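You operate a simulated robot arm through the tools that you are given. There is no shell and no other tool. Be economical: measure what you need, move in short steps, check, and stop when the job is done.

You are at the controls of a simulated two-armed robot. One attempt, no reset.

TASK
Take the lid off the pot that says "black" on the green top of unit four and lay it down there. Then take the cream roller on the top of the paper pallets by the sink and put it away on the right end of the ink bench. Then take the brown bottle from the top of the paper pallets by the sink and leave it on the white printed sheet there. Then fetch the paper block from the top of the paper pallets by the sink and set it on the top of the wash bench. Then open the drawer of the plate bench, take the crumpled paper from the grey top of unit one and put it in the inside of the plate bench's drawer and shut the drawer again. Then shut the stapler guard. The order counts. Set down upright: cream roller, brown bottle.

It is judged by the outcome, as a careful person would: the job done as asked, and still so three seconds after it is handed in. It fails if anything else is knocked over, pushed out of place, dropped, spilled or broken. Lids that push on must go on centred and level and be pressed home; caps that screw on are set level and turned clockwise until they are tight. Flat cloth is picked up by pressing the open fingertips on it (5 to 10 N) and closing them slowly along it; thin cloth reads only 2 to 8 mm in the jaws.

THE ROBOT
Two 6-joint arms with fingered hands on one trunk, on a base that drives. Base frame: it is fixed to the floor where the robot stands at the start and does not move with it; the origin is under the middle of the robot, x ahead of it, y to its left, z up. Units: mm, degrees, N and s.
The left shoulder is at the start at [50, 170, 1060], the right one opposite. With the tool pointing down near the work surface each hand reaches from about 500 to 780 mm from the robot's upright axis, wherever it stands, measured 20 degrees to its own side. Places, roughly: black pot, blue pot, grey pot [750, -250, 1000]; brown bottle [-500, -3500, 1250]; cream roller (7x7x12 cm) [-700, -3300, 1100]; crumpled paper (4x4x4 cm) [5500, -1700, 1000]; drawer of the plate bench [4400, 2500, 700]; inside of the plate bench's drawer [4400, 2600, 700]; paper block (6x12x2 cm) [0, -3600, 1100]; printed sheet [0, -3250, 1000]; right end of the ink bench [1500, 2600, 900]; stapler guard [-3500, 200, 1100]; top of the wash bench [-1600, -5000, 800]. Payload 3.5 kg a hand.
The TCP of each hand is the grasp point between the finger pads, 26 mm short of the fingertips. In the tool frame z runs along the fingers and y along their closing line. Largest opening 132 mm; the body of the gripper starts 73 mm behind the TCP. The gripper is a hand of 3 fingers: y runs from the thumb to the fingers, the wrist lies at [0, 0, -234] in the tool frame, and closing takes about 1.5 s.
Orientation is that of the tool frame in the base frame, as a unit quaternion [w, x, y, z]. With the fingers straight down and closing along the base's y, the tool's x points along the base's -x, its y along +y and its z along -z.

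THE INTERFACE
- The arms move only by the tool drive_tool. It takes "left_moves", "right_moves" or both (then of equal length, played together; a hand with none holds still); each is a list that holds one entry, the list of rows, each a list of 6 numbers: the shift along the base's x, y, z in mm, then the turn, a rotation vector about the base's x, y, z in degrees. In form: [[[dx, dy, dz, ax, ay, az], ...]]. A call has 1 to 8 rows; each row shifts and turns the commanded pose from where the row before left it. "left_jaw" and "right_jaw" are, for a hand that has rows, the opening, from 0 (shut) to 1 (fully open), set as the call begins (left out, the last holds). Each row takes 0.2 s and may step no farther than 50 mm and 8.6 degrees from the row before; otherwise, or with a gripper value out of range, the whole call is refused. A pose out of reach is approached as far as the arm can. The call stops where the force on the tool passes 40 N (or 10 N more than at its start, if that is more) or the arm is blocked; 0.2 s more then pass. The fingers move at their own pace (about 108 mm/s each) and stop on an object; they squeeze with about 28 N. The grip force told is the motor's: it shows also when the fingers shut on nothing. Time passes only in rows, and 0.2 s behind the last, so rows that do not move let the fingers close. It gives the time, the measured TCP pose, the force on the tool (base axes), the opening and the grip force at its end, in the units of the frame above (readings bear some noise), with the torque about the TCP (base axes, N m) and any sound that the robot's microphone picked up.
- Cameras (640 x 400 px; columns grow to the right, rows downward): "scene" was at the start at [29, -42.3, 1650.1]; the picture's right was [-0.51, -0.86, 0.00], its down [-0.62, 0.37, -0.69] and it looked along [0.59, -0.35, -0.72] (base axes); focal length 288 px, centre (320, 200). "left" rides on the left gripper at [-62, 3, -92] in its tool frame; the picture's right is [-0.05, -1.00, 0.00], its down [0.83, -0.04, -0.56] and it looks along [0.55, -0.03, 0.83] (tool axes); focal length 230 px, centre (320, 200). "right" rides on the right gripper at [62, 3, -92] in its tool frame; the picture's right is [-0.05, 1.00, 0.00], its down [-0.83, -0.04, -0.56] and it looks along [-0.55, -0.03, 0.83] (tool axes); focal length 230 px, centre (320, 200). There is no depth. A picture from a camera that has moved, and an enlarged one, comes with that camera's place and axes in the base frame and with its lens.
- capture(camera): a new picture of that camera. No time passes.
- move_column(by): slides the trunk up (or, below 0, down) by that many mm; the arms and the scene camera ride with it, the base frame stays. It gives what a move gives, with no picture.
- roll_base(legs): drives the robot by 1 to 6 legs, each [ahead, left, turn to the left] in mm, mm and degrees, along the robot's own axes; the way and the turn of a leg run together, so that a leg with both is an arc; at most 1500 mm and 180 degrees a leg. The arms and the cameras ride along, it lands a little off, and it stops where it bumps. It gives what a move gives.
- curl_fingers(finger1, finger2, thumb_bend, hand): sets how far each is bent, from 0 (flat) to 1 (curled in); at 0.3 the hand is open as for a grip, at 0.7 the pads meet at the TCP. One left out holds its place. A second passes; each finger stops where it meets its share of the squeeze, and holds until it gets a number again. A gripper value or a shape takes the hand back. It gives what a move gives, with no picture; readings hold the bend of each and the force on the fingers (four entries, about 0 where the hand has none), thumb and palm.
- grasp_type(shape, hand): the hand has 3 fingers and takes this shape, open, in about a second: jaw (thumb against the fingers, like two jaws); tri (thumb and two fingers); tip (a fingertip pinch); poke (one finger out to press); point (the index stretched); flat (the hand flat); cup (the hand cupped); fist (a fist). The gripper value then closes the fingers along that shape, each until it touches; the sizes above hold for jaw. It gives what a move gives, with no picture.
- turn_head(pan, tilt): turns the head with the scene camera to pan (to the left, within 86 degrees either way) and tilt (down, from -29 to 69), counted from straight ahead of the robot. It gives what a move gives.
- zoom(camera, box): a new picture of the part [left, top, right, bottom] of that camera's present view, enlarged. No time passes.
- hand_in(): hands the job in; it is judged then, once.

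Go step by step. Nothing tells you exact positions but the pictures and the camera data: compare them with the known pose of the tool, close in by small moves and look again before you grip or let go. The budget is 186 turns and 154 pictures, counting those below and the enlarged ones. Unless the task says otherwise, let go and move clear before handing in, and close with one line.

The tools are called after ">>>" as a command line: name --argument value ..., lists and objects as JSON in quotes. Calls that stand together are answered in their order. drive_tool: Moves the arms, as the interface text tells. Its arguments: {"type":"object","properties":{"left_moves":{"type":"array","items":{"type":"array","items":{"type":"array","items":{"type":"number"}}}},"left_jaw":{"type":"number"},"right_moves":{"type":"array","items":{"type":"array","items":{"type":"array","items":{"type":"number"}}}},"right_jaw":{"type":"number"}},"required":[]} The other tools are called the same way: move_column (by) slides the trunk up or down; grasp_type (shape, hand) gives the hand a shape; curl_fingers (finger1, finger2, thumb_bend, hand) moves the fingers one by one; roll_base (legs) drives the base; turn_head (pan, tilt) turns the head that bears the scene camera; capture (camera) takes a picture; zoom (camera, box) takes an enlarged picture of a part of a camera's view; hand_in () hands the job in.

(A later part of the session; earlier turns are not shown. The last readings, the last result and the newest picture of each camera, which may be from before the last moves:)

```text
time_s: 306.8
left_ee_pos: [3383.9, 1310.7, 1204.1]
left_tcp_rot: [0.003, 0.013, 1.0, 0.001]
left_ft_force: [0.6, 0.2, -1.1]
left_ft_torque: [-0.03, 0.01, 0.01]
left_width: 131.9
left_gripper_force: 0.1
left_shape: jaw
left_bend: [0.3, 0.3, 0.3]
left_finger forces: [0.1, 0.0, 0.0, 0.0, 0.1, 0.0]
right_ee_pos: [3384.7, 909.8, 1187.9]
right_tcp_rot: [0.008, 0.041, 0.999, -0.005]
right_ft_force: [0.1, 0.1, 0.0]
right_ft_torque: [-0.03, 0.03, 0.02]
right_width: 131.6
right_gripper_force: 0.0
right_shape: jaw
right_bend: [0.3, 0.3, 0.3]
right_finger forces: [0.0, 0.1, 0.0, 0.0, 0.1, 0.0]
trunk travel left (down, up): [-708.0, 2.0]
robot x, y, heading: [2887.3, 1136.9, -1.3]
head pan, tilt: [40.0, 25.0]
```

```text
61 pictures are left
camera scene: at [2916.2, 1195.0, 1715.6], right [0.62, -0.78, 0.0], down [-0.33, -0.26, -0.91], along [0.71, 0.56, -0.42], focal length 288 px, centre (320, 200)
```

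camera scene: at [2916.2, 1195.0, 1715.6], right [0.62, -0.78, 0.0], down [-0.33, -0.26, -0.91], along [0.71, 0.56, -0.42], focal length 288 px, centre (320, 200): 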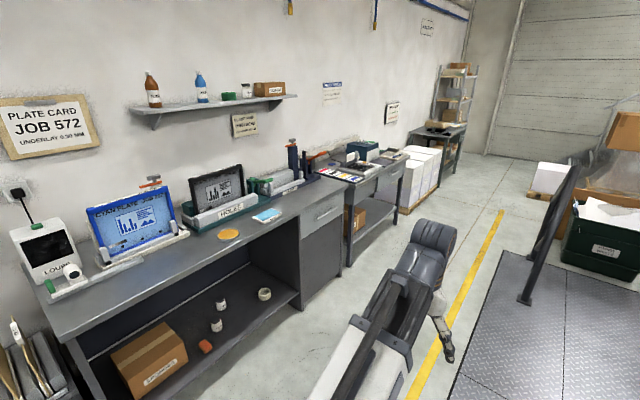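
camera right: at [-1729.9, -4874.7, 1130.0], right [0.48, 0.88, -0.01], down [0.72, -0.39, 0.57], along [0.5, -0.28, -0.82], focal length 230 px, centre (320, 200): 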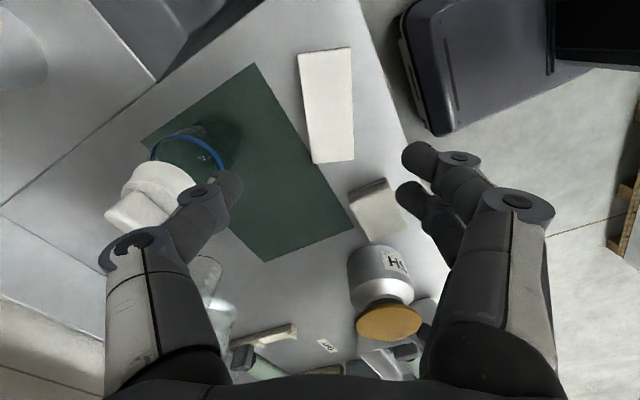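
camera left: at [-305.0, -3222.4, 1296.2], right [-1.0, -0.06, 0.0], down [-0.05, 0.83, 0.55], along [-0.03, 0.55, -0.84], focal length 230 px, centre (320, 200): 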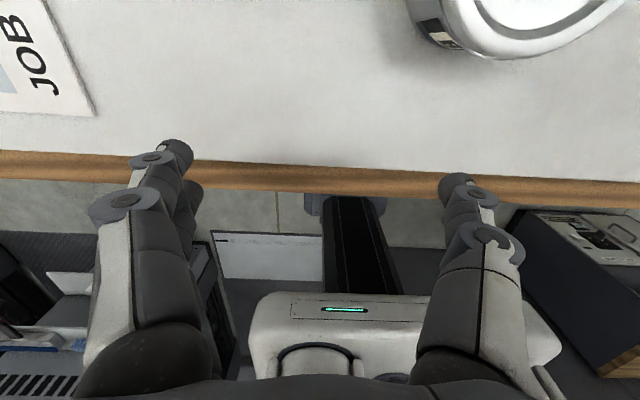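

Plate bench drawer handle is near [4428,2320,750]. I drive to x≈4190 and turn to face it.

>>> roll_base --legs '[[1310, 30, 0], [0, 0, 91.3]]'

>>> turn_head --pan -10 --tilt 40

>>> capture --camera "scene"

```text
time_s: 317.3
left_ee_pos: [4042.5, 1626.6, 1202.8]
left_tcp_rot: [0.001, -0.701, 0.713, 0.003]
left_ft_force: [-0.3, 0.1, -0.2]
left_ft_torque: [0.04, -0.01, -0.04]
left_width: 131.7
left_gripper_force: 0.1
left_shape: jaw
left_bend: [0.3, 0.3, 0.3]
left_finger forces: [0.1, 0.1, 0.0, 0.0, 0.0, 0.0]
right_ee_pos: [4442.9, 1629.5, 1187.2]
right_tcp_rot: [0.009, -0.681, 0.732, 0.002]
right_ft_force: [0.2, 0.1, -0.8]
right_ft_torque: [-0.01, 0.01, -0.01]
right_width: 131.7
right_gripper_force: 0.0
right_shape: jaw
right_bend: [0.3, 0.3, 0.3]
right_finger forces: [0.0, 0.0, 0.0, 0.0, 0.0, 0.0]
trunk travel left (down, up): [-708.0, 2.0]
robot x, y, heading: [4220.3, 1126.9, 89.0]
head pan, tilt: [40.0, 25.0]
```

```text
time_s: 318.5
left_ee_pos: [4042.4, 1625.8, 1203.1]
left_tcp_rot: [0.002, -0.701, 0.714, 0.002]
left_ft_force: [0.3, -0.2, 0.5]
left_ft_torque: [0.0, -0.02, -0.03]
left_width: 132.0
left_gripper_force: 0.1
left_shape: jaw
left_bend: [0.3, 0.3, 0.3]
left_finger forces: [0.0, 0.1, 0.0, 0.0, 0.0, 0.0]
right_ee_pos: [4443.2, 1630.7, 1188.2]
right_tcp_rot: [0.01, -0.681, 0.733, 0.002]
right_ft_force: [0.3, -0.4, -0.6]
right_ft_torque: [-0.03, -0.01, 0.01]
right_width: 131.7
right_gripper_force: 0.2
right_shape: jaw
right_bend: [0.3, 0.3, 0.3]
right_finger forces: [0.1, 0.1, 0.0, 0.0, 0.1, 0.0]
trunk travel left (down, up): [-708.0, 2.0]
robot x, y, heading: [4218.2, 1131.3, 89.0]
head pan, tilt: [-10.0, 40.0]
```

```text
60 pictures are left
camera scene: at [4234.2, 1169.6, 1692.3], right [0.98, -0.19, 0.0], down [-0.12, -0.63, -0.77], along [0.15, 0.75, -0.64], focal length 288 px, centre (320, 200)
```

scene: 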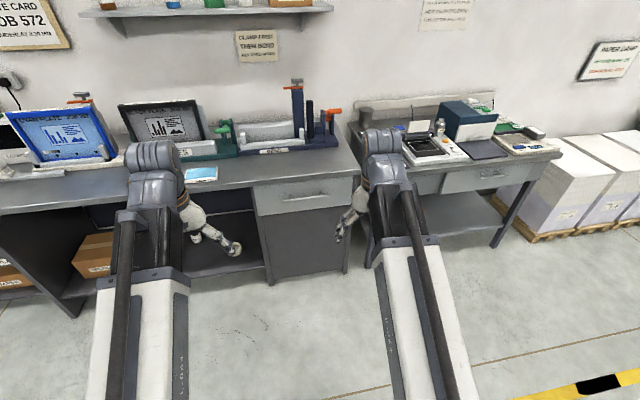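

>>> zoom --camera "scene" --box '[230, 140, 380, 290]'

```text
2.67 times, centred on (305, 215) of scene
camera zoom: at [4234.2, 1169.6, 1692.3], right [0.98, -0.19, 0.0], down [-0.12, -0.63, -0.77], along [0.15, 0.75, -0.64], focal length 769 px, centre (360, 160)
```

zoom: 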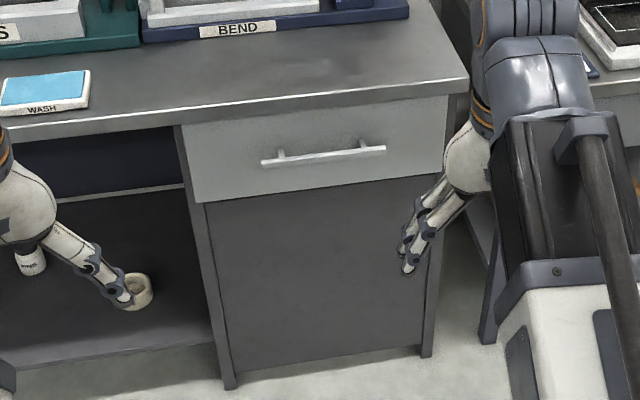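

Handle bar is at about [4383,2278,785], horizontal. I'll lower the trunk and turn the right hand to point forward (then roll it so it closes vertically on the bar).

>>> move_column --by -280

>>> drive_tool --right_moves '[[[0, 25, -10, 8.3, 0, 0], [0, 25, -10, 8.3, 0, 0], [0, 25, -10, 8.3, 0, 0], [0, 25, -10, 8.3, 0, 0], [0, 25, -10, 8.3, 0, 0], [0, 25, -10, 8.3, 0, 0], [0, 25, -10, 8.3, 0, 0], [0, 25, -10, 8.3, 0, 0]]]'

>>> drive_tool --right_moves '[[[0, 15, 0, 8.3, 0, 0], [0, 15, 0, 8.3, 0, 0], [0, 0, 0, 7, 0, 0], [0, 0, 0, 0, 8.3, 0], [0, 0, 0, 0, 8.3, 0], [0, 0, 0, 0, 8.3, 0], [0, 0, 0, 0, 8.3, 0]]]'

```text
time_s: 321.3
left_ee_pos: [4042.3, 1626.8, 923.2]
left_tcp_rot: [0.002, -0.701, 0.713, 0.003]
left_ft_force: [-0.2, 0.7, 0.4]
left_ft_torque: [-0.02, 0.03, -0.01]
left_width: 131.9
left_gripper_force: 0.0
left_shape: jaw
left_bend: [0.3, 0.3, 0.3]
left_finger forces: [0.0, 0.0, 0.0, 0.0, 0.1, 0.0]
right_ee_pos: [4443.1, 1629.9, 908.0]
right_tcp_rot: [0.009, -0.68, 0.733, 0.002]
right_ft_force: [0.4, 0.5, 0.3]
right_ft_torque: [0.0, 0.01, 0.01]
right_width: 131.9
right_gripper_force: 0.0
right_shape: jaw
right_bend: [0.3, 0.3, 0.3]
right_finger forces: [0.1, 0.0, 0.0, 0.1, 0.0, 0.0]
trunk travel left (down, up): [-428.0, 282.0]
robot x, y, heading: [4217.8, 1126.5, 88.9]
head pan, tilt: [-10.0, 40.0]
```

```text
time_s: 323.1
left_ee_pos: [4042.1, 1626.9, 924.1]
left_tcp_rot: [0.002, -0.701, 0.713, 0.002]
left_ft_force: [-0.5, 0.8, 0.1]
left_ft_torque: [-0.02, 0.03, 0.01]
left_width: 131.9
left_gripper_force: 0.1
left_shape: jaw
left_bend: [0.3, 0.3, 0.3]
left_finger forces: [0.0, 0.0, 0.0, 0.0, 0.0, 0.1]
right_ee_pos: [4442.1, 1829.8, 827.1]
right_tcp_rot: [0.382, -0.564, 0.611, 0.404]
right_ft_force: [0.6, -0.2, 0.8]
right_ft_torque: [0.02, 0.05, 0.04]
right_width: 131.8
right_gripper_force: 0.1
right_shape: jaw
right_bend: [0.3, 0.3, 0.3]
right_finger forces: [0.0, 0.0, 0.0, 0.0, 0.0, 0.0]
trunk travel left (down, up): [-428.0, 282.0]
robot x, y, heading: [4216.2, 1128.2, 88.9]
head pan, tilt: [-10.0, 40.0]
```

```text
time_s: 324.7
left_ee_pos: [4042.7, 1626.9, 924.0]
left_tcp_rot: [0.002, -0.701, 0.713, 0.003]
left_ft_force: [0.0, -0.4, -1.5]
left_ft_torque: [0.01, 0.01, 0.0]
left_width: 131.8
left_gripper_force: 0.1
left_shape: jaw
left_bend: [0.3, 0.3, 0.3]
left_finger forces: [0.0, 0.0, 0.0, 0.1, 0.0, 0.0]
right_ee_pos: [4440.6, 1861.8, 850.0]
right_tcp_rot: [0.32, -0.306, 0.634, 0.634]
right_ft_force: [0.2, -0.4, 0.7]
right_ft_torque: [0.0, 0.01, -0.01]
right_width: 132.2
right_gripper_force: 0.1
right_shape: jaw
right_bend: [0.3, 0.3, 0.3]
right_finger forces: [0.0, 0.0, 0.0, 0.0, 0.0, 0.1]
right hand out of reach, approached as far as the arm can: row 2, 3, 4
trunk travel left (down, up): [-428.0, 282.0]
robot x, y, heading: [4220.2, 1126.7, 88.9]
head pan, tilt: [-10.0, 40.0]
```

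>>> drive_tool --right_moves '[[[0, 0, 0, 0, 8.2, 0], [0, 0, 0, 0, 8.2, 0], [0, 0, 0, 0, 8.2, 0], [0, 0, 0, 0, 8.2, 0], [0, 0, 0, 0, 8.2, 0], [0, 0, 0, 0, 8.2, 0], [0, 0, 0, 0, 7.6, 0]]]' --right_jaw 0.7

>>> capture --camera "right"

>>> capture --camera "scene"

```text
time_s: 326.3
left_ee_pos: [4042.3, 1626.7, 923.6]
left_tcp_rot: [0.002, -0.701, 0.713, 0.003]
left_ft_force: [0.2, 0.2, 0.5]
left_ft_torque: [0.03, -0.01, 0.0]
left_width: 131.9
left_gripper_force: 0.1
left_shape: jaw
left_bend: [0.3, 0.3, 0.3]
left_finger forces: [0.0, 0.1, 0.0, 0.0, 0.0, 0.0]
right_ee_pos: [4440.2, 1862.9, 850.9]
right_tcp_rot: [-0.021, 0.033, 0.71, 0.703]
right_ft_force: [-0.3, -0.2, 0.8]
right_ft_torque: [-0.02, 0.04, 0.01]
right_width: 92.8
right_gripper_force: 0.1
right_shape: jaw
right_bend: [0.67, 0.67, 0.64]
right_finger forces: [0.1, 0.1, 0.0, 0.0, 0.1, 0.0]
trunk travel left (down, up): [-428.0, 282.0]
robot x, y, heading: [4221.4, 1123.5, 88.7]
head pan, tilt: [-10.0, 40.0]
```

```text
58 pictures are left
camera right: at [4378.4, 1771.6, 860.7], right [0.13, 0.01, 0.99], down [0.82, -0.57, -0.1], along [0.56, 0.82, -0.08], focal length 230 px, centre (320, 200)
```

right: 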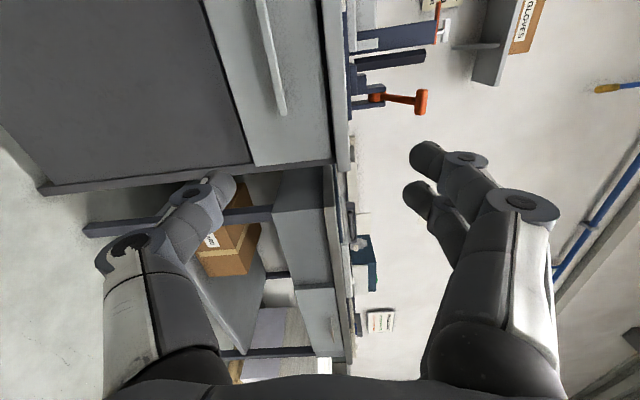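

```text
57 pictures are left
camera scene: at [4234.2, 1169.6, 1412.3], right [0.98, -0.19, 0.0], down [-0.12, -0.63, -0.77], along [0.15, 0.75, -0.64], focal length 288 px, centre (320, 200)
```

scene: 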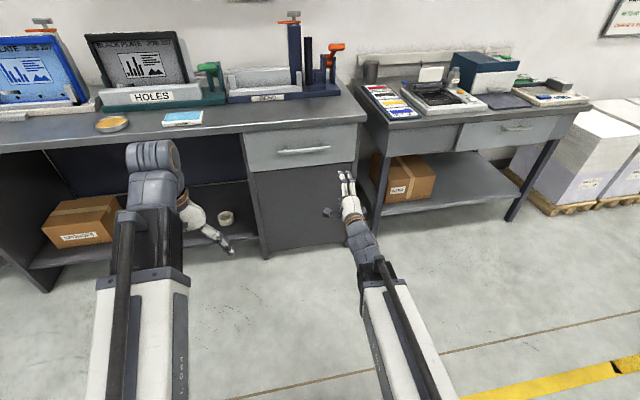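

Hand points forward with a vertical closing line. I align it to the bar's height and centre, then drive nearer.

>>> drive_tool --right_moves '[[[-20, 0, -25, 0, -4.4, 0], [-20, 0, -25, 0, 0, 0], [-15, 0, -20, 0, 0, 0], [0, 0, -10, 0, 0, 0]]]'

>>> roll_base --legs '[[240, 0, 1.2]]'

>>> capture --camera "right"

>>> capture --camera "scene"

```text
time_s: 327.3
left_ee_pos: [4042.7, 1626.9, 924.3]
left_tcp_rot: [0.002, -0.701, 0.713, 0.003]
left_ft_force: [-0.2, 0.4, 0.8]
left_ft_torque: [-0.01, -0.01, 0.0]
left_width: 132.0
left_gripper_force: 0.0
left_shape: jaw
left_bend: [0.3, 0.3, 0.3]
left_finger forces: [0.0, 0.0, 0.0, 0.1, 0.0, 0.0]
right_ee_pos: [4384.3, 1862.3, 770.4]
right_tcp_rot: [0.007, 0.005, 0.71, 0.704]
right_ft_force: [0.3, -0.7, 0.7]
right_ft_torque: [0.02, -0.03, -0.01]
right_width: 92.6
right_gripper_force: 0.1
right_shape: jaw
right_bend: [0.67, 0.67, 0.64]
right_finger forces: [0.1, 0.1, 0.0, 0.0, 0.0, 0.0]
trunk travel left (down, up): [-428.0, 282.0]
robot x, y, heading: [4218.0, 1129.7, 88.9]
head pan, tilt: [-10.0, 40.0]
```

```text
time_s: 329.1
left_ee_pos: [4035.8, 1860.9, 922.8]
left_tcp_rot: [-0.002, 0.707, -0.707, -0.004]
left_ft_force: [-0.1, -0.9, 0.4]
left_ft_torque: [0.05, 0.0, 0.01]
left_width: 131.8
left_gripper_force: 0.1
left_shape: jaw
left_bend: [0.3, 0.3, 0.3]
left_finger forces: [0.1, 0.0, 0.0, 0.0, 0.0, 0.1]
right_ee_pos: [4373.9, 2101.4, 770.0]
right_tcp_rot: [0.001, -0.001, 0.71, 0.704]
right_ft_force: [0.0, -0.5, 0.2]
right_ft_torque: [0.0, 0.04, 0.02]
right_width: 92.6
right_gripper_force: 0.0
right_shape: jaw
right_bend: [0.67, 0.67, 0.64]
right_finger forces: [0.0, 0.0, 0.1, 0.0, 0.0, 0.0]
trunk travel left (down, up): [-428.0, 282.0]
robot x, y, heading: [4222.8, 1362.7, 90.2]
head pan, tilt: [-10.0, 40.0]
```

```text
56 pictures are left
camera right: at [4312.0, 2010.0, 775.0], right [0.05, 0.01, 1.0], down [0.83, -0.55, -0.04], along [0.55, 0.83, -0.03], focal length 230 px, centre (320, 200)
```

right: 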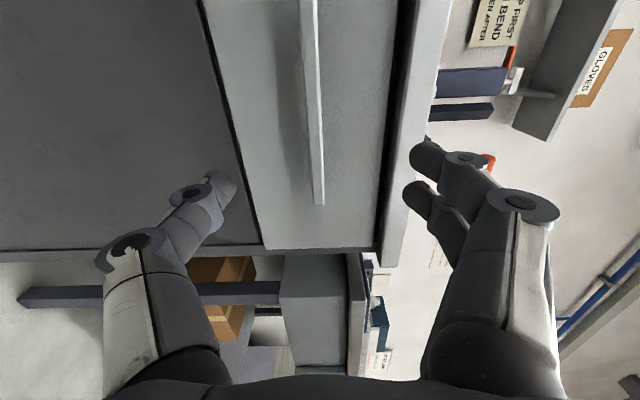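

```text
55 pictures are left
camera scene: at [4235.3, 1407.0, 1412.3], right [0.99, -0.17, 0.0], down [-0.11, -0.63, -0.77], along [0.13, 0.75, -0.64], focal length 288 px, centre (320, 200)
```

scene: 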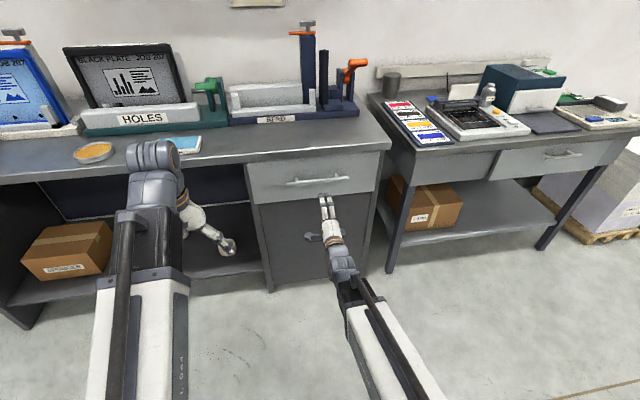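

Bar end sits at about [4483,2256,766]. I narrow the fingers and drive 130 mm closer, then check.

>>> drive_tool --right_moves '[[[0, 0, -3, 0, 0, 0], [0, 0, 0, 0, 0, 0], [0, 0, 0, 0, 0, 0]]]' --right_jaw 0.5

>>> roll_base --legs '[[125, 0, 0]]'

>>> capture --camera "right"

>>> zoom --camera "scene" --box '[240, 140, 420, 280]'

```text
time_s: 329.9
left_ee_pos: [4035.5, 1859.1, 922.7]
left_tcp_rot: [-0.002, 0.708, -0.707, -0.003]
left_ft_force: [0.1, 0.2, 0.5]
left_ft_torque: [-0.02, -0.01, -0.03]
left_width: 131.7
left_gripper_force: 0.1
left_shape: jaw
left_bend: [0.3, 0.3, 0.3]
left_finger forces: [0.0, 0.0, 0.0, 0.1, 0.1, 0.1]
right_ee_pos: [4374.4, 2102.5, 766.7]
right_tcp_rot: [0.0, -0.002, 0.71, 0.704]
right_ft_force: [0.3, 0.2, -0.1]
right_ft_torque: [0.02, -0.04, -0.04]
right_width: 66.4
right_gripper_force: 0.0
right_shape: jaw
right_bend: [0.73, 0.73, 0.7]
right_finger forces: [0.0, 0.0, 0.0, 0.0, 0.1, 0.1]
trunk travel left (down, up): [-428.0, 282.0]
robot x, y, heading: [4217.5, 1365.7, 90.0]
head pan, tilt: [-10.0, 40.0]
```

```text
time_s: 331.1
left_ee_pos: [4036.2, 1985.2, 922.7]
left_tcp_rot: [-0.002, 0.707, -0.707, -0.003]
left_ft_force: [-0.1, 0.5, -0.6]
left_ft_torque: [-0.02, -0.03, 0.0]
left_width: 131.9
left_gripper_force: 0.0
left_shape: jaw
left_bend: [0.3, 0.3, 0.3]
left_finger forces: [0.0, 0.1, 0.1, 0.1, 0.0, 0.0]
right_ee_pos: [4373.5, 2226.4, 766.3]
right_tcp_rot: [0.001, -0.001, 0.71, 0.704]
right_ft_force: [-0.7, 0.2, 0.1]
right_ft_torque: [-0.01, -0.04, -0.01]
right_width: 66.4
right_gripper_force: 0.1
right_shape: jaw
right_bend: [0.73, 0.73, 0.7]
right_finger forces: [0.1, 0.0, 0.1, 0.0, 0.1, 0.1]
trunk travel left (down, up): [-428.0, 282.0]
robot x, y, heading: [4228.1, 1491.5, 90.2]
head pan, tilt: [-10.0, 40.0]
```

```text
54 pictures are left
camera right: at [4312.9, 2135.5, 772.4], right [0.05, 0.01, 1.0], down [0.83, -0.56, -0.04], along [0.55, 0.83, -0.03], focal length 230 px, centre (320, 200)
```

right: 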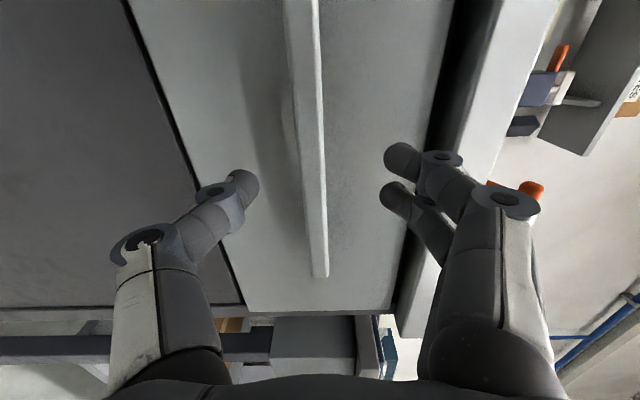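

```text
2.86 times, centred on (330, 210) of scene
camera zoom: at [4235.2, 1532.0, 1412.3], right [0.98, -0.17, 0.0], down [-0.11, -0.63, -0.77], along [0.13, 0.75, -0.64], focal length 824 px, centre (291, 171)
```

zoom: 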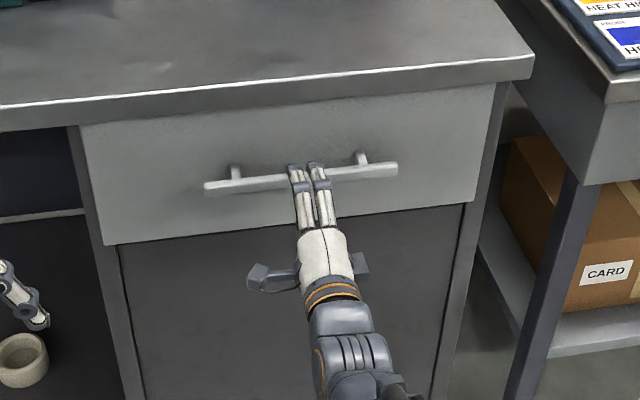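

>>> drive_tool --right_moves '[[[0, 10, 0, 0, 0, 0], [0, 10, 0, 0, 0, 0], [0, 8, 0, 0, 0, 0], [0, 0, 0, 0, 0, 0]]]'

>>> drive_tool --right_moves '[[[0, 0, 0, 0, 0, 0], [0, 0, 0, 0, 0, 0], [0, 0, 0, 0, 0, 0], [0, 0, 0, 0, 0, 0], [0, 0, 0, 0, 0, 0], [0, 0, 0, 0, 0, 0]]]' --right_jaw 0

>>> capture --camera "right"

```text
time_s: 332.1
left_ee_pos: [4034.6, 1985.6, 922.1]
left_tcp_rot: [-0.002, 0.707, -0.707, -0.003]
left_ft_force: [0.1, -0.1, 0.1]
left_ft_torque: [-0.03, -0.01, 0.02]
left_width: 131.9
left_gripper_force: 0.2
left_shape: jaw
left_bend: [0.3, 0.3, 0.3]
left_finger forces: [0.1, 0.0, 0.1, 0.0, 0.1, 0.0]
right_ee_pos: [4374.4, 2256.5, 767.2]
right_tcp_rot: [0.001, -0.001, 0.71, 0.705]
right_ft_force: [0.4, 0.2, -0.1]
right_ft_torque: [-0.03, -0.01, 0.0]
right_width: 66.5
right_gripper_force: 0.1
right_shape: jaw
right_bend: [0.73, 0.73, 0.7]
right_finger forces: [0.0, 0.0, 0.0, 0.0, 0.0, 0.1]
trunk travel left (down, up): [-428.0, 282.0]
robot x, y, heading: [4224.3, 1489.0, 90.0]
head pan, tilt: [-10.0, 40.0]
```

```text
time_s: 333.5
left_ee_pos: [4034.7, 1984.6, 924.3]
left_tcp_rot: [0.002, -0.707, 0.707, 0.003]
left_ft_force: [0.6, 0.0, 0.6]
left_ft_torque: [0.0, -0.04, 0.0]
left_width: 131.9
left_gripper_force: 0.1
left_shape: jaw
left_bend: [0.3, 0.3, 0.3]
left_finger forces: [0.1, 0.0, 0.1, 0.0, 0.0, 0.1]
right_ee_pos: [4373.8, 2254.6, 766.8]
right_tcp_rot: [0.001, -0.002, 0.71, 0.704]
right_ft_force: [0.1, -14.3, 3.8]
right_ft_torque: [0.06, 0.06, 0.01]
right_width: 6.6
right_gripper_force: 27.8
right_shape: jaw
right_bend: [0.7, 0.7, 0.7]
right_finger forces: [15.4, 15.7, 0.0, 0.1, 28.8, 0.0]
trunk travel left (down, up): [-428.0, 282.0]
robot x, y, heading: [4218.4, 1491.9, 90.0]
head pan, tilt: [-10.0, 40.0]
```

```text
52 pictures are left
camera right: at [4313.6, 2162.6, 772.7], right [0.05, 0.01, 1.0], down [0.83, -0.56, -0.04], along [0.55, 0.83, -0.03], focal length 230 px, centre (320, 200)
```

right: 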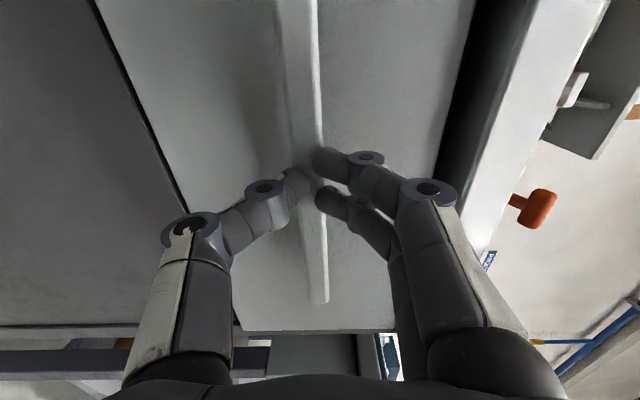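

Bar gripped. I pull by backing the base.

>>> roll_base --legs '[[-100, 0, 0]]'

>>> capture --camera "scene"

```text
time_s: 334.7
left_ee_pos: [4035.9, 1889.1, 923.5]
left_tcp_rot: [-0.001, 0.708, -0.706, -0.004]
left_ft_force: [-0.2, -0.6, 0.1]
left_ft_torque: [0.0, 0.05, -0.02]
left_width: 131.7
left_gripper_force: 0.0
left_shape: jaw
left_bend: [0.3, 0.3, 0.3]
left_finger forces: [0.0, 0.0, 0.0, 0.0, 0.0, 0.0]
right_ee_pos: [4373.6, 2158.8, 766.3]
right_tcp_rot: [0.002, -0.001, 0.71, 0.705]
right_ft_force: [8.2, -0.8, 1.0]
right_ft_torque: [-0.03, 0.0, -0.26]
right_width: 4.2
right_gripper_force: 27.7
right_shape: jaw
right_bend: [0.68, 0.68, 0.7]
right_finger forces: [12.2, 12.5, 0.1, 0.0, 21.6, 0.1]
trunk travel left (down, up): [-428.0, 282.0]
robot x, y, heading: [4219.5, 1388.6, 90.2]
head pan, tilt: [-10.0, 40.0]
```

```text
51 pictures are left
camera scene: at [4236.0, 1435.1, 1412.3], right [0.99, -0.17, 0.0], down [-0.11, -0.63, -0.77], along [0.13, 0.75, -0.64], focal length 288 px, centre (320, 200)
```

scene: 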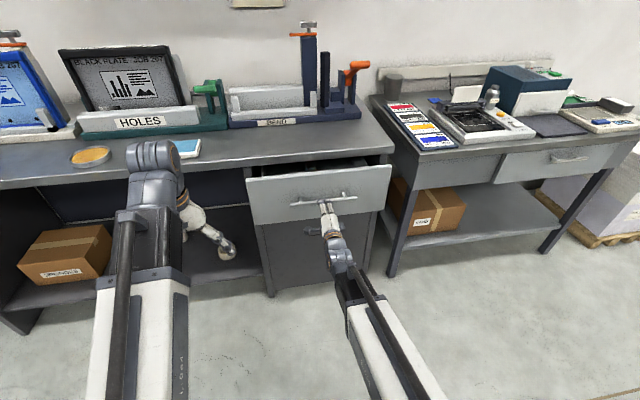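

Drawer is coming out. I pull further.

>>> roll_base --legs '[[-160, 0, 0]]'

>>> capture --camera "scene"

```text
time_s: 336.1
left_ee_pos: [4036.3, 1728.8, 923.0]
left_tcp_rot: [0.002, -0.706, 0.708, 0.003]
left_ft_force: [0.2, 0.2, 0.0]
left_ft_torque: [-0.03, -0.03, 0.0]
left_width: 131.9
left_gripper_force: 0.1
left_shape: jaw
left_bend: [0.3, 0.3, 0.3]
left_finger forces: [0.0, 0.1, 0.0, 0.1, 0.0, 0.1]
right_ee_pos: [4376.6, 1997.1, 766.9]
right_tcp_rot: [0.003, -0.001, 0.71, 0.705]
right_ft_force: [-17.0, -0.8, 1.0]
right_ft_torque: [0.09, 0.15, 0.45]
right_width: 4.1
right_gripper_force: 28.2
right_shape: jaw
right_bend: [0.68, 0.68, 0.7]
right_finger forces: [13.2, 12.2, 0.0, 0.0, 21.0, 0.1]
trunk travel left (down, up): [-428.0, 282.0]
robot x, y, heading: [4221.3, 1232.2, 90.0]
head pan, tilt: [-10.0, 40.0]
```

```text
50 pictures are left
camera scene: at [4234.1, 1274.5, 1412.4], right [0.98, -0.18, 0.0], down [-0.11, -0.63, -0.77], along [0.14, 0.75, -0.64], focal length 288 px, centre (320, 200)
```

scene: 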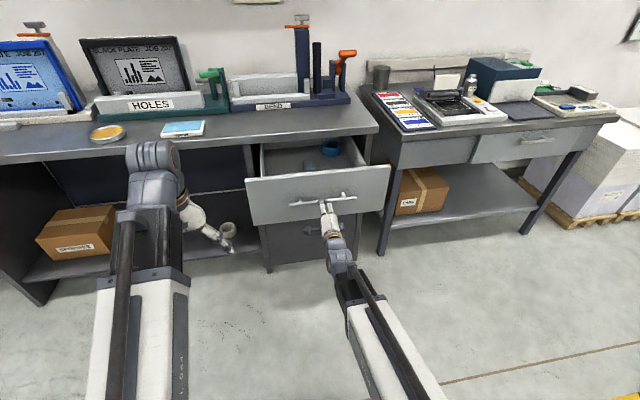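

Drawer is open about 260 mm. I release the bar, back off and fold the right hand back to pointing down.

>>> drive_tool --right_moves '[[[0, 0, 0, 0, 0, 0], [0, 0, 0, 0, 0, 0], [0, 0, 0, 0, 0, 0], [0, 0, 0, 0, 0, 0]]]' --right_jaw 0.5

>>> roll_base --legs '[[-200, 0, 0]]'

>>> drive_tool --right_moves '[[[0, -15, 10, -4.62, -4.62, 4.62], [0, -15, 10, -4.62, -4.62, 4.62], [0, -15, 10, -4.62, -4.62, 4.62], [0, -15, 10, -4.62, -4.62, 4.62], [0, -15, 10, -4.62, -4.62, 4.62], [0, -15, 10, -4.62, -4.62, 4.62], [0, -15, 10, -4.62, -4.62, 4.62], [0, -15, 10, -4.62, -4.62, 4.62]]]'

>>> drive_tool --right_moves '[[[0, -15, 10, -4.62, -4.62, 4.62], [0, -15, 10, -4.62, -4.62, 4.62], [5, -15, 10, -4.62, -4.62, 4.62], [5, -15, 10, -4.62, -4.62, 4.62], [5, -15, 10, -4.62, -4.62, 4.62], [5, -15, 10, -4.62, -4.62, 4.62], [5, -15, 10, -4.62, -4.62, 4.62]]]'

>>> capture --camera "scene"

```text
time_s: 337.1
left_ee_pos: [4037.2, 1728.3, 922.3]
left_tcp_rot: [0.001, -0.707, 0.708, 0.003]
left_ft_force: [0.6, -0.8, -0.1]
left_ft_torque: [0.01, 0.01, -0.01]
left_width: 132.0
left_gripper_force: 0.0
left_shape: jaw
left_bend: [0.3, 0.3, 0.3]
left_finger forces: [0.0, 0.0, 0.0, 0.0, 0.0, 0.1]
right_ee_pos: [4376.9, 1997.5, 766.8]
right_tcp_rot: [0.002, 0.0, 0.71, 0.704]
right_ft_force: [0.6, 0.4, 0.1]
right_ft_torque: [0.03, -0.01, 0.01]
right_width: 65.6
right_gripper_force: 0.0
right_shape: jaw
right_bend: [0.73, 0.73, 0.7]
right_finger forces: [0.0, 0.0, 0.0, 0.0, 0.1, 0.0]
trunk travel left (down, up): [-428.0, 282.0]
robot x, y, heading: [4222.0, 1232.3, 89.9]
head pan, tilt: [-10.0, 40.0]
```

```text
time_s: 338.7
left_ee_pos: [4036.8, 1529.7, 922.8]
left_tcp_rot: [0.002, -0.706, 0.708, 0.002]
left_ft_force: [0.2, -0.7, 0.7]
left_ft_torque: [0.03, 0.0, 0.03]
left_width: 131.7
left_gripper_force: 0.0
left_shape: jaw
left_bend: [0.3, 0.3, 0.3]
left_finger forces: [0.0, 0.0, 0.0, 0.0, 0.0, 0.1]
right_ee_pos: [4375.3, 1798.7, 767.4]
right_tcp_rot: [0.002, -0.001, 0.711, 0.704]
right_ft_force: [0.0, 0.4, 0.4]
right_ft_torque: [-0.05, 0.01, 0.0]
right_width: 65.5
right_gripper_force: 0.1
right_shape: jaw
right_bend: [0.73, 0.73, 0.7]
right_finger forces: [0.1, 0.0, 0.0, 0.1, 0.0, 0.1]
trunk travel left (down, up): [-428.0, 282.0]
robot x, y, heading: [4219.3, 1031.7, 89.8]
head pan, tilt: [-10.0, 40.0]
```

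```text
time_s: 340.5
left_ee_pos: [4035.5, 1529.3, 923.5]
left_tcp_rot: [0.0, -0.707, 0.708, 0.003]
left_ft_force: [0.3, 0.0, 0.4]
left_ft_torque: [0.04, 0.04, 0.03]
left_width: 131.9
left_gripper_force: 0.1
left_shape: jaw
left_bend: [0.3, 0.3, 0.3]
left_finger forces: [0.0, 0.1, 0.0, 0.0, 0.1, 0.1]
right_ee_pos: [4371.4, 1690.8, 841.9]
right_tcp_rot: [-0.006, -0.397, 0.814, 0.424]
right_ft_force: [-0.4, -0.4, 0.6]
right_ft_torque: [0.02, -0.01, 0.02]
right_width: 65.7
right_gripper_force: 0.1
right_shape: jaw
right_bend: [0.73, 0.73, 0.7]
right_finger forces: [0.1, 0.1, 0.0, 0.1, 0.1, 0.1]
right hand out of reach, approached as far as the arm can: row 2, 3
trunk travel left (down, up): [-428.0, 282.0]
robot x, y, heading: [4213.7, 1035.8, 89.9]
head pan, tilt: [-10.0, 40.0]
```

```text
time_s: 342.1
left_ee_pos: [4037.4, 1530.2, 922.7]
left_tcp_rot: [0.001, -0.707, 0.708, 0.002]
left_ft_force: [0.0, -0.8, 0.3]
left_ft_torque: [-0.01, 0.01, 0.03]
left_width: 131.9
left_gripper_force: 0.1
left_shape: jaw
left_bend: [0.3, 0.3, 0.3]
left_finger forces: [0.0, 0.1, 0.0, 0.0, 0.0, 0.0]
right_ee_pos: [4419.4, 1578.6, 925.0]
right_tcp_rot: [-0.071, -0.682, 0.72, 0.11]
right_ft_force: [-0.5, 0.4, -0.3]
right_ft_torque: [-0.01, 0.02, 0.0]
right_width: 65.7
right_gripper_force: 0.1
right_shape: jaw
right_bend: [0.73, 0.73, 0.7]
right_finger forces: [0.1, 0.0, 0.0, 0.0, 0.1, 0.0]
right hand out of reach, approached as far as the arm can: row 5, 6, 7
trunk travel left (down, up): [-428.0, 282.0]
robot x, y, heading: [4220.4, 1032.8, 89.8]
head pan, tilt: [-10.0, 40.0]
```

```text
49 pictures are left
camera scene: at [4234.9, 1076.0, 1412.3], right [0.98, -0.18, 0.0], down [-0.11, -0.63, -0.77], along [0.13, 0.75, -0.64], focal length 288 px, centre (320, 200)
```

scene: 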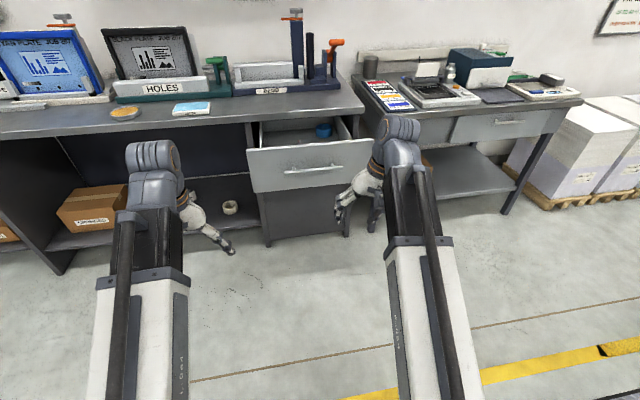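

>>> drive_tool --right_moves '[[[8, 0, 5, -1.8, -7.2, 0], [8, 0, 5, -1.8, -7.2, 0], [0, 0, 0, 0, 0, 0]]]' --right_jaw 1

>>> move_column --by 280

>>> roll_base --legs '[[0, 0, -90], [720, 0, 0], [0, 0, -90]]'

>>> turn_head --pan 0 --tilt 30

>>> capture --camera "scene"

```text
time_s: 342.9
left_ee_pos: [4036.1, 1529.7, 923.4]
left_tcp_rot: [0.002, -0.707, 0.708, 0.003]
left_ft_force: [-0.1, -0.2, -0.5]
left_ft_torque: [0.01, 0.0, 0.02]
left_width: 132.0
left_gripper_force: 0.1
left_shape: jaw
left_bend: [0.3, 0.3, 0.3]
left_finger forces: [0.0, 0.0, 0.0, 0.0, 0.0, 0.0]
right_ee_pos: [4433.1, 1571.1, 948.0]
right_tcp_rot: [-0.077, -0.681, 0.721, 0.099]
right_ft_force: [0.5, -0.2, 1.1]
right_ft_torque: [-0.03, 0.0, 0.01]
right_width: 131.9
right_gripper_force: 0.0
right_shape: jaw
right_bend: [0.3, 0.3, 0.3]
right_finger forces: [0.0, 0.1, 0.0, 0.0, 0.0, 0.0]
right hand out of reach, approached as far as the arm can: row 1, 2
trunk travel left (down, up): [-428.0, 282.0]
robot x, y, heading: [4219.4, 1032.7, 90.0]
head pan, tilt: [-10.0, 40.0]
```

```text
time_s: 345.7
left_ee_pos: [4035.2, 1529.3, 1202.7]
left_tcp_rot: [0.002, -0.707, 0.708, 0.002]
left_ft_force: [-0.6, -0.2, 0.9]
left_ft_torque: [-0.01, 0.01, 0.01]
left_width: 131.9
left_gripper_force: 0.0
left_shape: jaw
left_bend: [0.3, 0.3, 0.3]
left_finger forces: [0.0, 0.0, 0.1, 0.0, 0.0, 0.0]
right_ee_pos: [4432.6, 1570.6, 1228.2]
right_tcp_rot: [-0.077, -0.681, 0.721, 0.101]
right_ft_force: [0.1, 0.1, -0.1]
right_ft_torque: [0.0, 0.01, -0.04]
right_width: 131.8
right_gripper_force: 0.0
right_shape: jaw
right_bend: [0.3, 0.3, 0.3]
right_finger forces: [0.0, 0.1, 0.0, 0.0, 0.1, 0.0]
trunk travel left (down, up): [-708.0, 2.0]
robot x, y, heading: [4218.9, 1033.6, 89.9]
head pan, tilt: [-10.0, 40.0]
```

```text
time_s: 355.5
left_ee_pos: [5418.3, 863.5, 1202.7]
left_tcp_rot: [0.004, 0.36, 0.933, -0.001]
left_ft_force: [0.7, -0.2, -0.2]
left_ft_torque: [0.02, 0.02, -0.02]
left_width: 131.8
left_gripper_force: 0.1
left_shape: jaw
left_bend: [0.3, 0.3, 0.3]
left_finger forces: [0.0, 0.1, 0.1, 0.0, 0.0, 0.1]
right_ee_pos: [5182.8, 542.0, 1228.8]
right_tcp_rot: [0.061, 0.383, 0.915, 0.112]
right_ft_force: [-0.1, -0.3, 0.2]
right_ft_torque: [0.0, 0.0, -0.03]
right_width: 132.0
right_gripper_force: 0.2
right_shape: jaw
right_bend: [0.3, 0.3, 0.3]
right_finger forces: [0.1, 0.0, 0.0, 0.0, 0.0, 0.0]
trunk travel left (down, up): [-708.0, 2.0]
robot x, y, heading: [4926.1, 1059.0, -42.2]
head pan, tilt: [-10.0, 40.0]
stopped in leg 3: the robot was blocked; the commanded pose is now the measured one
```

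```text
time_s: 356.3
left_ee_pos: [5417.5, 864.1, 1202.7]
left_tcp_rot: [0.002, 0.36, 0.933, -0.001]
left_ft_force: [-0.4, -0.2, 0.0]
left_ft_torque: [0.01, -0.05, -0.02]
left_width: 132.0
left_gripper_force: 0.0
left_shape: jaw
left_bend: [0.3, 0.3, 0.3]
left_finger forces: [0.0, 0.0, 0.0, 0.0, 0.1, 0.1]
right_ee_pos: [5181.9, 542.2, 1227.9]
right_tcp_rot: [0.061, 0.383, 0.915, 0.112]
right_ft_force: [-0.1, -0.1, 0.7]
right_ft_torque: [0.0, -0.01, 0.0]
right_width: 131.8
right_gripper_force: 0.1
right_shape: jaw
right_bend: [0.3, 0.3, 0.3]
right_finger forces: [0.0, 0.1, 0.0, 0.1, 0.0, 0.0]
trunk travel left (down, up): [-708.0, 2.0]
robot x, y, heading: [4926.3, 1061.9, -42.3]
head pan, tilt: [0.0, 30.0]
```

```text
48 pictures are left
camera scene: at [4963.8, 1024.6, 1707.6], right [-0.67, -0.74, 0.0], down [-0.37, 0.34, -0.87], along [0.64, -0.58, -0.5], focal length 288 px, centre (320, 200)
```

scene: 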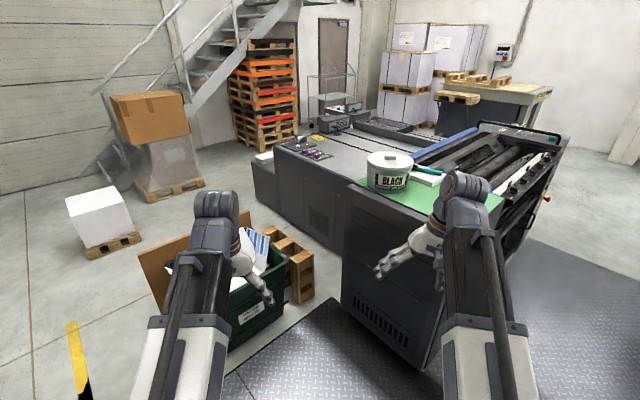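

The base caught the railing near x≈5330. I turn back, retreat a bit and turn right there.

>>> roll_base --legs '[[0, 0, 42], [-250, -120, 0], [0, 0, -90]]'

>>> capture --camera "scene"

```text
time_s: 364.0
left_ee_pos: [4884.8, 450.0, 1203.5]
left_tcp_rot: [0.003, 0.688, 0.726, -0.001]
left_ft_force: [-0.3, 0.2, -0.3]
left_ft_torque: [0.02, -0.02, -0.02]
left_width: 131.6
left_gripper_force: 0.2
left_shape: jaw
left_bend: [0.3, 0.3, 0.3]
left_finger forces: [0.0, 0.0, 0.0, 0.0, 0.0, 0.0]
right_ee_pos: [4493.1, 386.1, 1228.3]
right_tcp_rot: [0.098, 0.702, 0.701, 0.08]
right_ft_force: [0.3, 0.2, -0.2]
right_ft_torque: [-0.02, -0.02, 0.0]
right_width: 132.0
right_gripper_force: 0.0
right_shape: jaw
right_bend: [0.3, 0.3, 0.3]
right_finger forces: [0.1, 0.1, 0.1, 0.0, 0.0, 0.0]
trunk travel left (down, up): [-708.0, 2.0]
robot x, y, heading: [4679.5, 937.4, -86.7]
head pan, tilt: [0.0, 30.0]
```

```text
47 pictures are left
camera scene: at [4676.6, 883.0, 1707.7], right [-1.0, -0.05, 0.0], down [-0.03, 0.5, -0.87], along [0.05, -0.86, -0.5], focal length 288 px, centre (320, 200)
```

scene: 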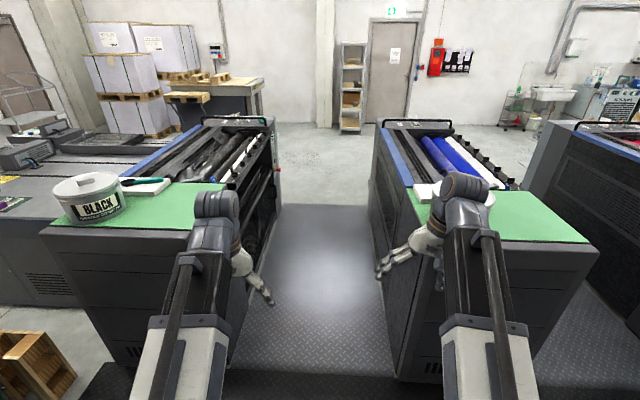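

The corridor to unit one's end spans x≈4354–5218. I centre at x≈4785 and drive in, correcting as I go.

>>> roll_base --legs '[[0, 110, -3.3], [600, 0, 0]]'

>>> capture --camera "scene"

```text
time_s: 368.2
left_ee_pos: [4973.4, -159.1, 1201.9]
left_tcp_rot: [0.002, 0.704, 0.71, -0.002]
left_ft_force: [-0.2, -0.7, 0.5]
left_ft_torque: [0.0, -0.03, 0.01]
left_width: 131.9
left_gripper_force: 0.2
left_shape: jaw
left_bend: [0.3, 0.3, 0.3]
left_finger forces: [0.1, 0.1, 0.0, 0.0, 0.1, 0.1]
right_ee_pos: [4578.1, -204.8, 1227.4]
right_tcp_rot: [0.1, 0.718, 0.684, 0.078]
right_ft_force: [0.2, -0.4, 0.8]
right_ft_torque: [0.04, 0.0, 0.01]
right_width: 132.0
right_gripper_force: 0.1
right_shape: jaw
right_bend: [0.3, 0.3, 0.3]
right_finger forces: [0.0, 0.0, 0.0, 0.1, 0.0, 0.0]
trunk travel left (down, up): [-708.0, 2.0]
robot x, y, heading: [4787.0, 335.4, -89.7]
head pan, tilt: [0.0, 30.0]
```

```text
46 pictures are left
camera scene: at [4786.6, 282.1, 1707.6], right [-1.0, -0.01, 0.0], down [0.0, 0.5, -0.87], along [0.01, -0.87, -0.5], focal length 288 px, centre (320, 200)
```

scene: 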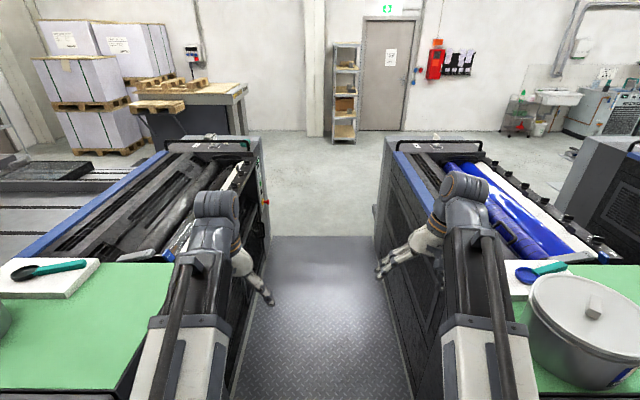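

>>> roll_base --legs '[[1000, 0, -0.3]]'

>>> roll_base --legs '[[1000, 0, 0], [800, 0, 0], [0, 0, 90]]'

>>> turn_head --pan 25 --tilt 35

>>> capture --camera "scene"

```text
time_s: 373.3
left_ee_pos: [4995.8, -1137.9, 1202.8]
left_tcp_rot: [0.003, 0.7, 0.714, -0.001]
left_ft_force: [0.1, -0.3, -0.3]
left_ft_torque: [0.03, 0.04, 0.02]
left_width: 131.7
left_gripper_force: 0.0
left_shape: jaw
left_bend: [0.3, 0.3, 0.3]
left_finger forces: [0.0, 0.0, 0.0, 0.0, 0.1, 0.1]
right_ee_pos: [4598.8, -1187.3, 1228.2]
right_tcp_rot: [0.099, 0.714, 0.689, 0.079]
right_ft_force: [0.5, -0.2, -0.2]
right_ft_torque: [-0.01, 0.0, 0.04]
right_width: 131.8
right_gripper_force: 0.1
right_shape: jaw
right_bend: [0.3, 0.3, 0.3]
right_finger forces: [0.0, 0.0, 0.1, 0.0, 0.0, 0.1]
trunk travel left (down, up): [-708.0, 2.0]
robot x, y, heading: [4799.8, -645.3, -88.6]
head pan, tilt: [0.0, 30.0]
```

```text
time_s: 386.2
left_ee_pos: [5314.8, -2256.0, 1202.8]
left_tcp_rot: [0.003, -0.015, 1.0, 0.0]
left_ft_force: [0.2, -0.3, 0.1]
left_ft_torque: [-0.01, -0.05, -0.03]
left_width: 131.9
left_gripper_force: 0.0
left_shape: jaw
left_bend: [0.3, 0.3, 0.3]
left_finger forces: [0.0, 0.0, 0.1, 0.0, 0.1, 0.1]
right_ee_pos: [5368.6, -2650.8, 1227.7]
right_tcp_rot: [0.014, 0.012, 0.992, 0.126]
right_ft_force: [-0.4, -0.4, -0.5]
right_ft_torque: [0.0, 0.01, 0.02]
right_width: 131.7
right_gripper_force: 0.0
right_shape: jaw
right_bend: [0.3, 0.3, 0.3]
right_finger forces: [0.0, 0.0, 0.1, 0.0, 0.0, 0.0]
trunk travel left (down, up): [-708.0, 2.0]
robot x, y, heading: [4821.2, -2458.2, 1.9]
head pan, tilt: [0.0, 30.0]
```

```text
time_s: 387.1
left_ee_pos: [5315.3, -2255.9, 1204.0]
left_tcp_rot: [0.002, -0.015, 1.0, 0.001]
left_ft_force: [0.3, 0.1, 0.2]
left_ft_torque: [-0.02, 0.0, 0.02]
left_width: 131.8
left_gripper_force: 0.0
left_shape: jaw
left_bend: [0.3, 0.3, 0.3]
left_finger forces: [0.0, 0.0, 0.0, 0.1, 0.0, 0.0]
right_ee_pos: [5368.3, -2651.2, 1227.8]
right_tcp_rot: [0.015, 0.013, 0.992, 0.126]
right_ft_force: [0.3, 0.1, -0.6]
right_ft_torque: [0.01, -0.04, -0.01]
right_width: 132.0
right_gripper_force: 0.0
right_shape: jaw
right_bend: [0.3, 0.3, 0.3]
right_finger forces: [0.0, 0.0, 0.1, 0.0, 0.1, 0.0]
trunk travel left (down, up): [-708.0, 2.0]
robot x, y, heading: [4825.2, -2453.4, 1.6]
head pan, tilt: [25.0, 35.0]
```

```text
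45 pictures are left
camera scene: at [4863.6, -2418.9, 1699.9], right [0.45, -0.89, 0.0], down [-0.51, -0.26, -0.82], along [0.73, 0.37, -0.57], focal length 288 px, centre (320, 200)
```

scene: 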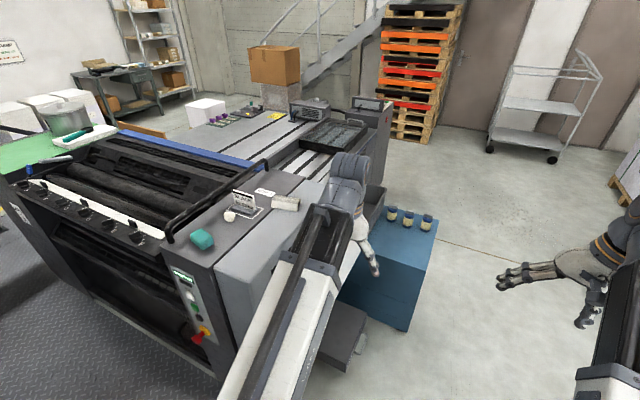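

>>> zoom --camera "scene" --box '[150, 150, 340, 290]'

```text
2.86 times, centred on (245, 220) of scene
camera zoom: at [4863.6, -2418.9, 1699.9], right [0.45, -0.89, 0.0], down [-0.51, -0.26, -0.82], along [0.73, 0.37, -0.57], focal length 824 px, centre (534, 143)
```

zoom: 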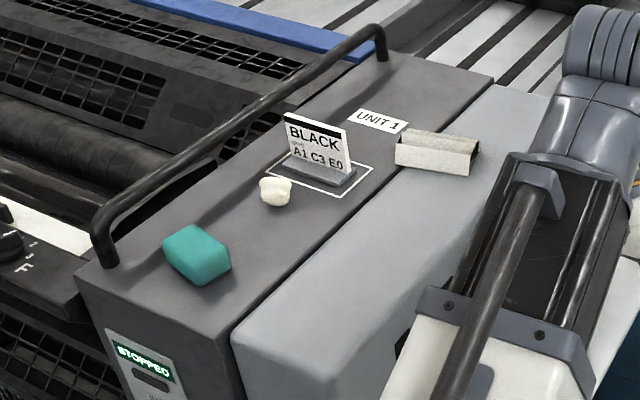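

Crumpled paper is at about [5487,-1711] beside the plate card. I strafe to y≈-1920 so the left hand can reach it.

>>> roll_base --legs '[[-20, 300, -1.6], [0, 230, 0]]'

>>> capture --camera "left"

>>> capture --camera "scene"

```text
time_s: 390.5
left_ee_pos: [5296.6, -1732.9, 1202.0]
left_tcp_rot: [0.002, 0.001, 1.0, 0.001]
left_ft_force: [0.6, -0.8, -0.6]
left_ft_torque: [-0.03, 0.02, 0.0]
left_width: 131.7
left_gripper_force: 0.1
left_shape: jaw
left_bend: [0.3, 0.3, 0.3]
left_finger forces: [0.0, 0.0, 0.0, 0.0, 0.0, 0.0]
right_ee_pos: [5337.0, -2129.3, 1227.0]
right_tcp_rot: [0.016, 0.028, 0.992, 0.125]
right_ft_force: [-1.0, 0.3, 0.2]
right_ft_torque: [-0.02, -0.01, 0.0]
right_width: 131.8
right_gripper_force: 0.1
right_shape: jaw
right_bend: [0.3, 0.3, 0.3]
right_finger forces: [0.1, 0.0, 0.1, 0.0, 0.0, 0.0]
trunk travel left (down, up): [-708.0, 2.0]
robot x, y, heading: [4802.5, -1916.8, -0.3]
head pan, tilt: [25.0, 35.0]
```

```text
43 pictures are left
camera left: at [5356.0, -1729.4, 1295.6], right [0.05, -1.0, 0.0], down [-0.83, -0.04, 0.55], along [-0.55, -0.03, -0.83], focal length 230 px, centre (320, 200)
```

left: 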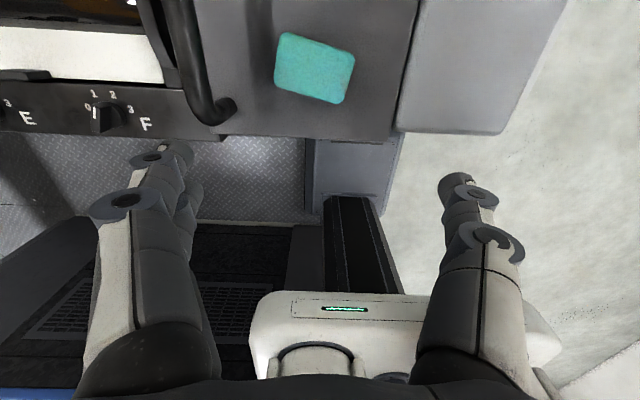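

```text
42 pictures are left
camera scene: at [4839.9, -1881.4, 1699.8], right [0.42, -0.91, 0.0], down [-0.52, -0.24, -0.82], along [0.74, 0.34, -0.57], focal length 288 px, centre (320, 200)
```

scene: 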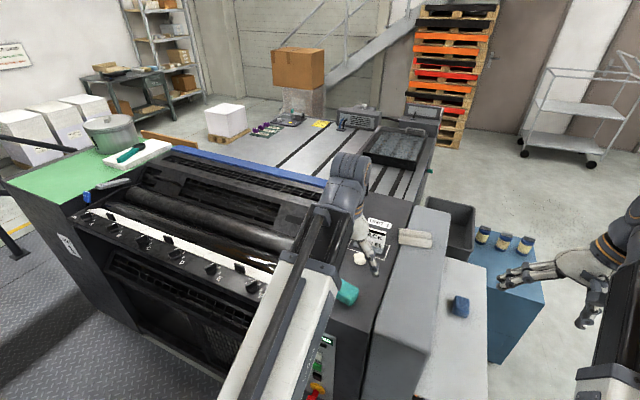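

Triangulated paper: about [5470,-1731,1030]. I move the left hand above it.

>>> drive_tool --left_moves '[[[43, 0, 0, 0, 0, 0], [43, 0, 0, 0, 0, 0], [43, 0, -15, 0, 0, 0], [44, 2, -25, 0, 0, 0], [0, 0, -30, 0, 0, 0], [0, 0, 0, 0, 0, 0]]]' --left_jaw 0.6

>>> capture --camera "left"

>>> zoom --camera "scene" --box '[290, 190, 430, 310]'

```text
refused: row 4 steps farther than a row can; nothing moved
```

```text
41 pictures are left
camera left: at [5356.0, -1729.4, 1295.6], right [0.05, -1.0, 0.0], down [-0.83, -0.04, 0.55], along [-0.55, -0.03, -0.83], focal length 230 px, centre (320, 200)
```

left: 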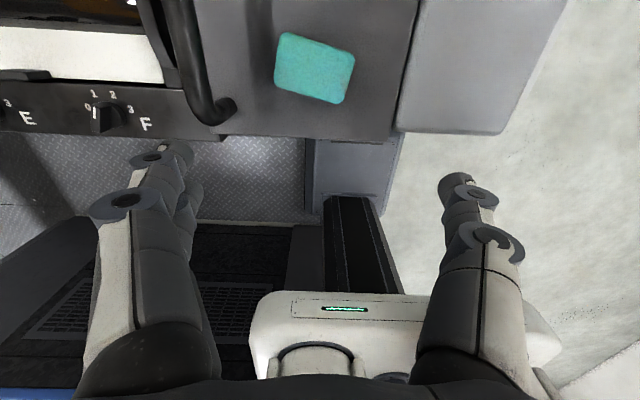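

```text
3.33 times, centred on (360, 250) of scene
camera zoom: at [4839.9, -1881.4, 1699.8], right [0.42, -0.91, 0.0], down [-0.52, -0.24, -0.82], along [0.74, 0.34, -0.57], focal length 961 px, centre (187, 33)
```

zoom: 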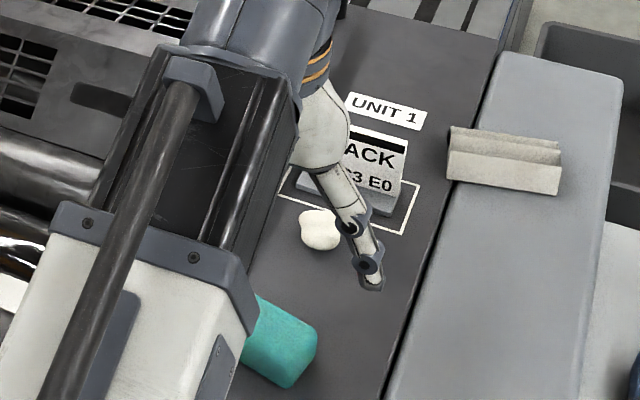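

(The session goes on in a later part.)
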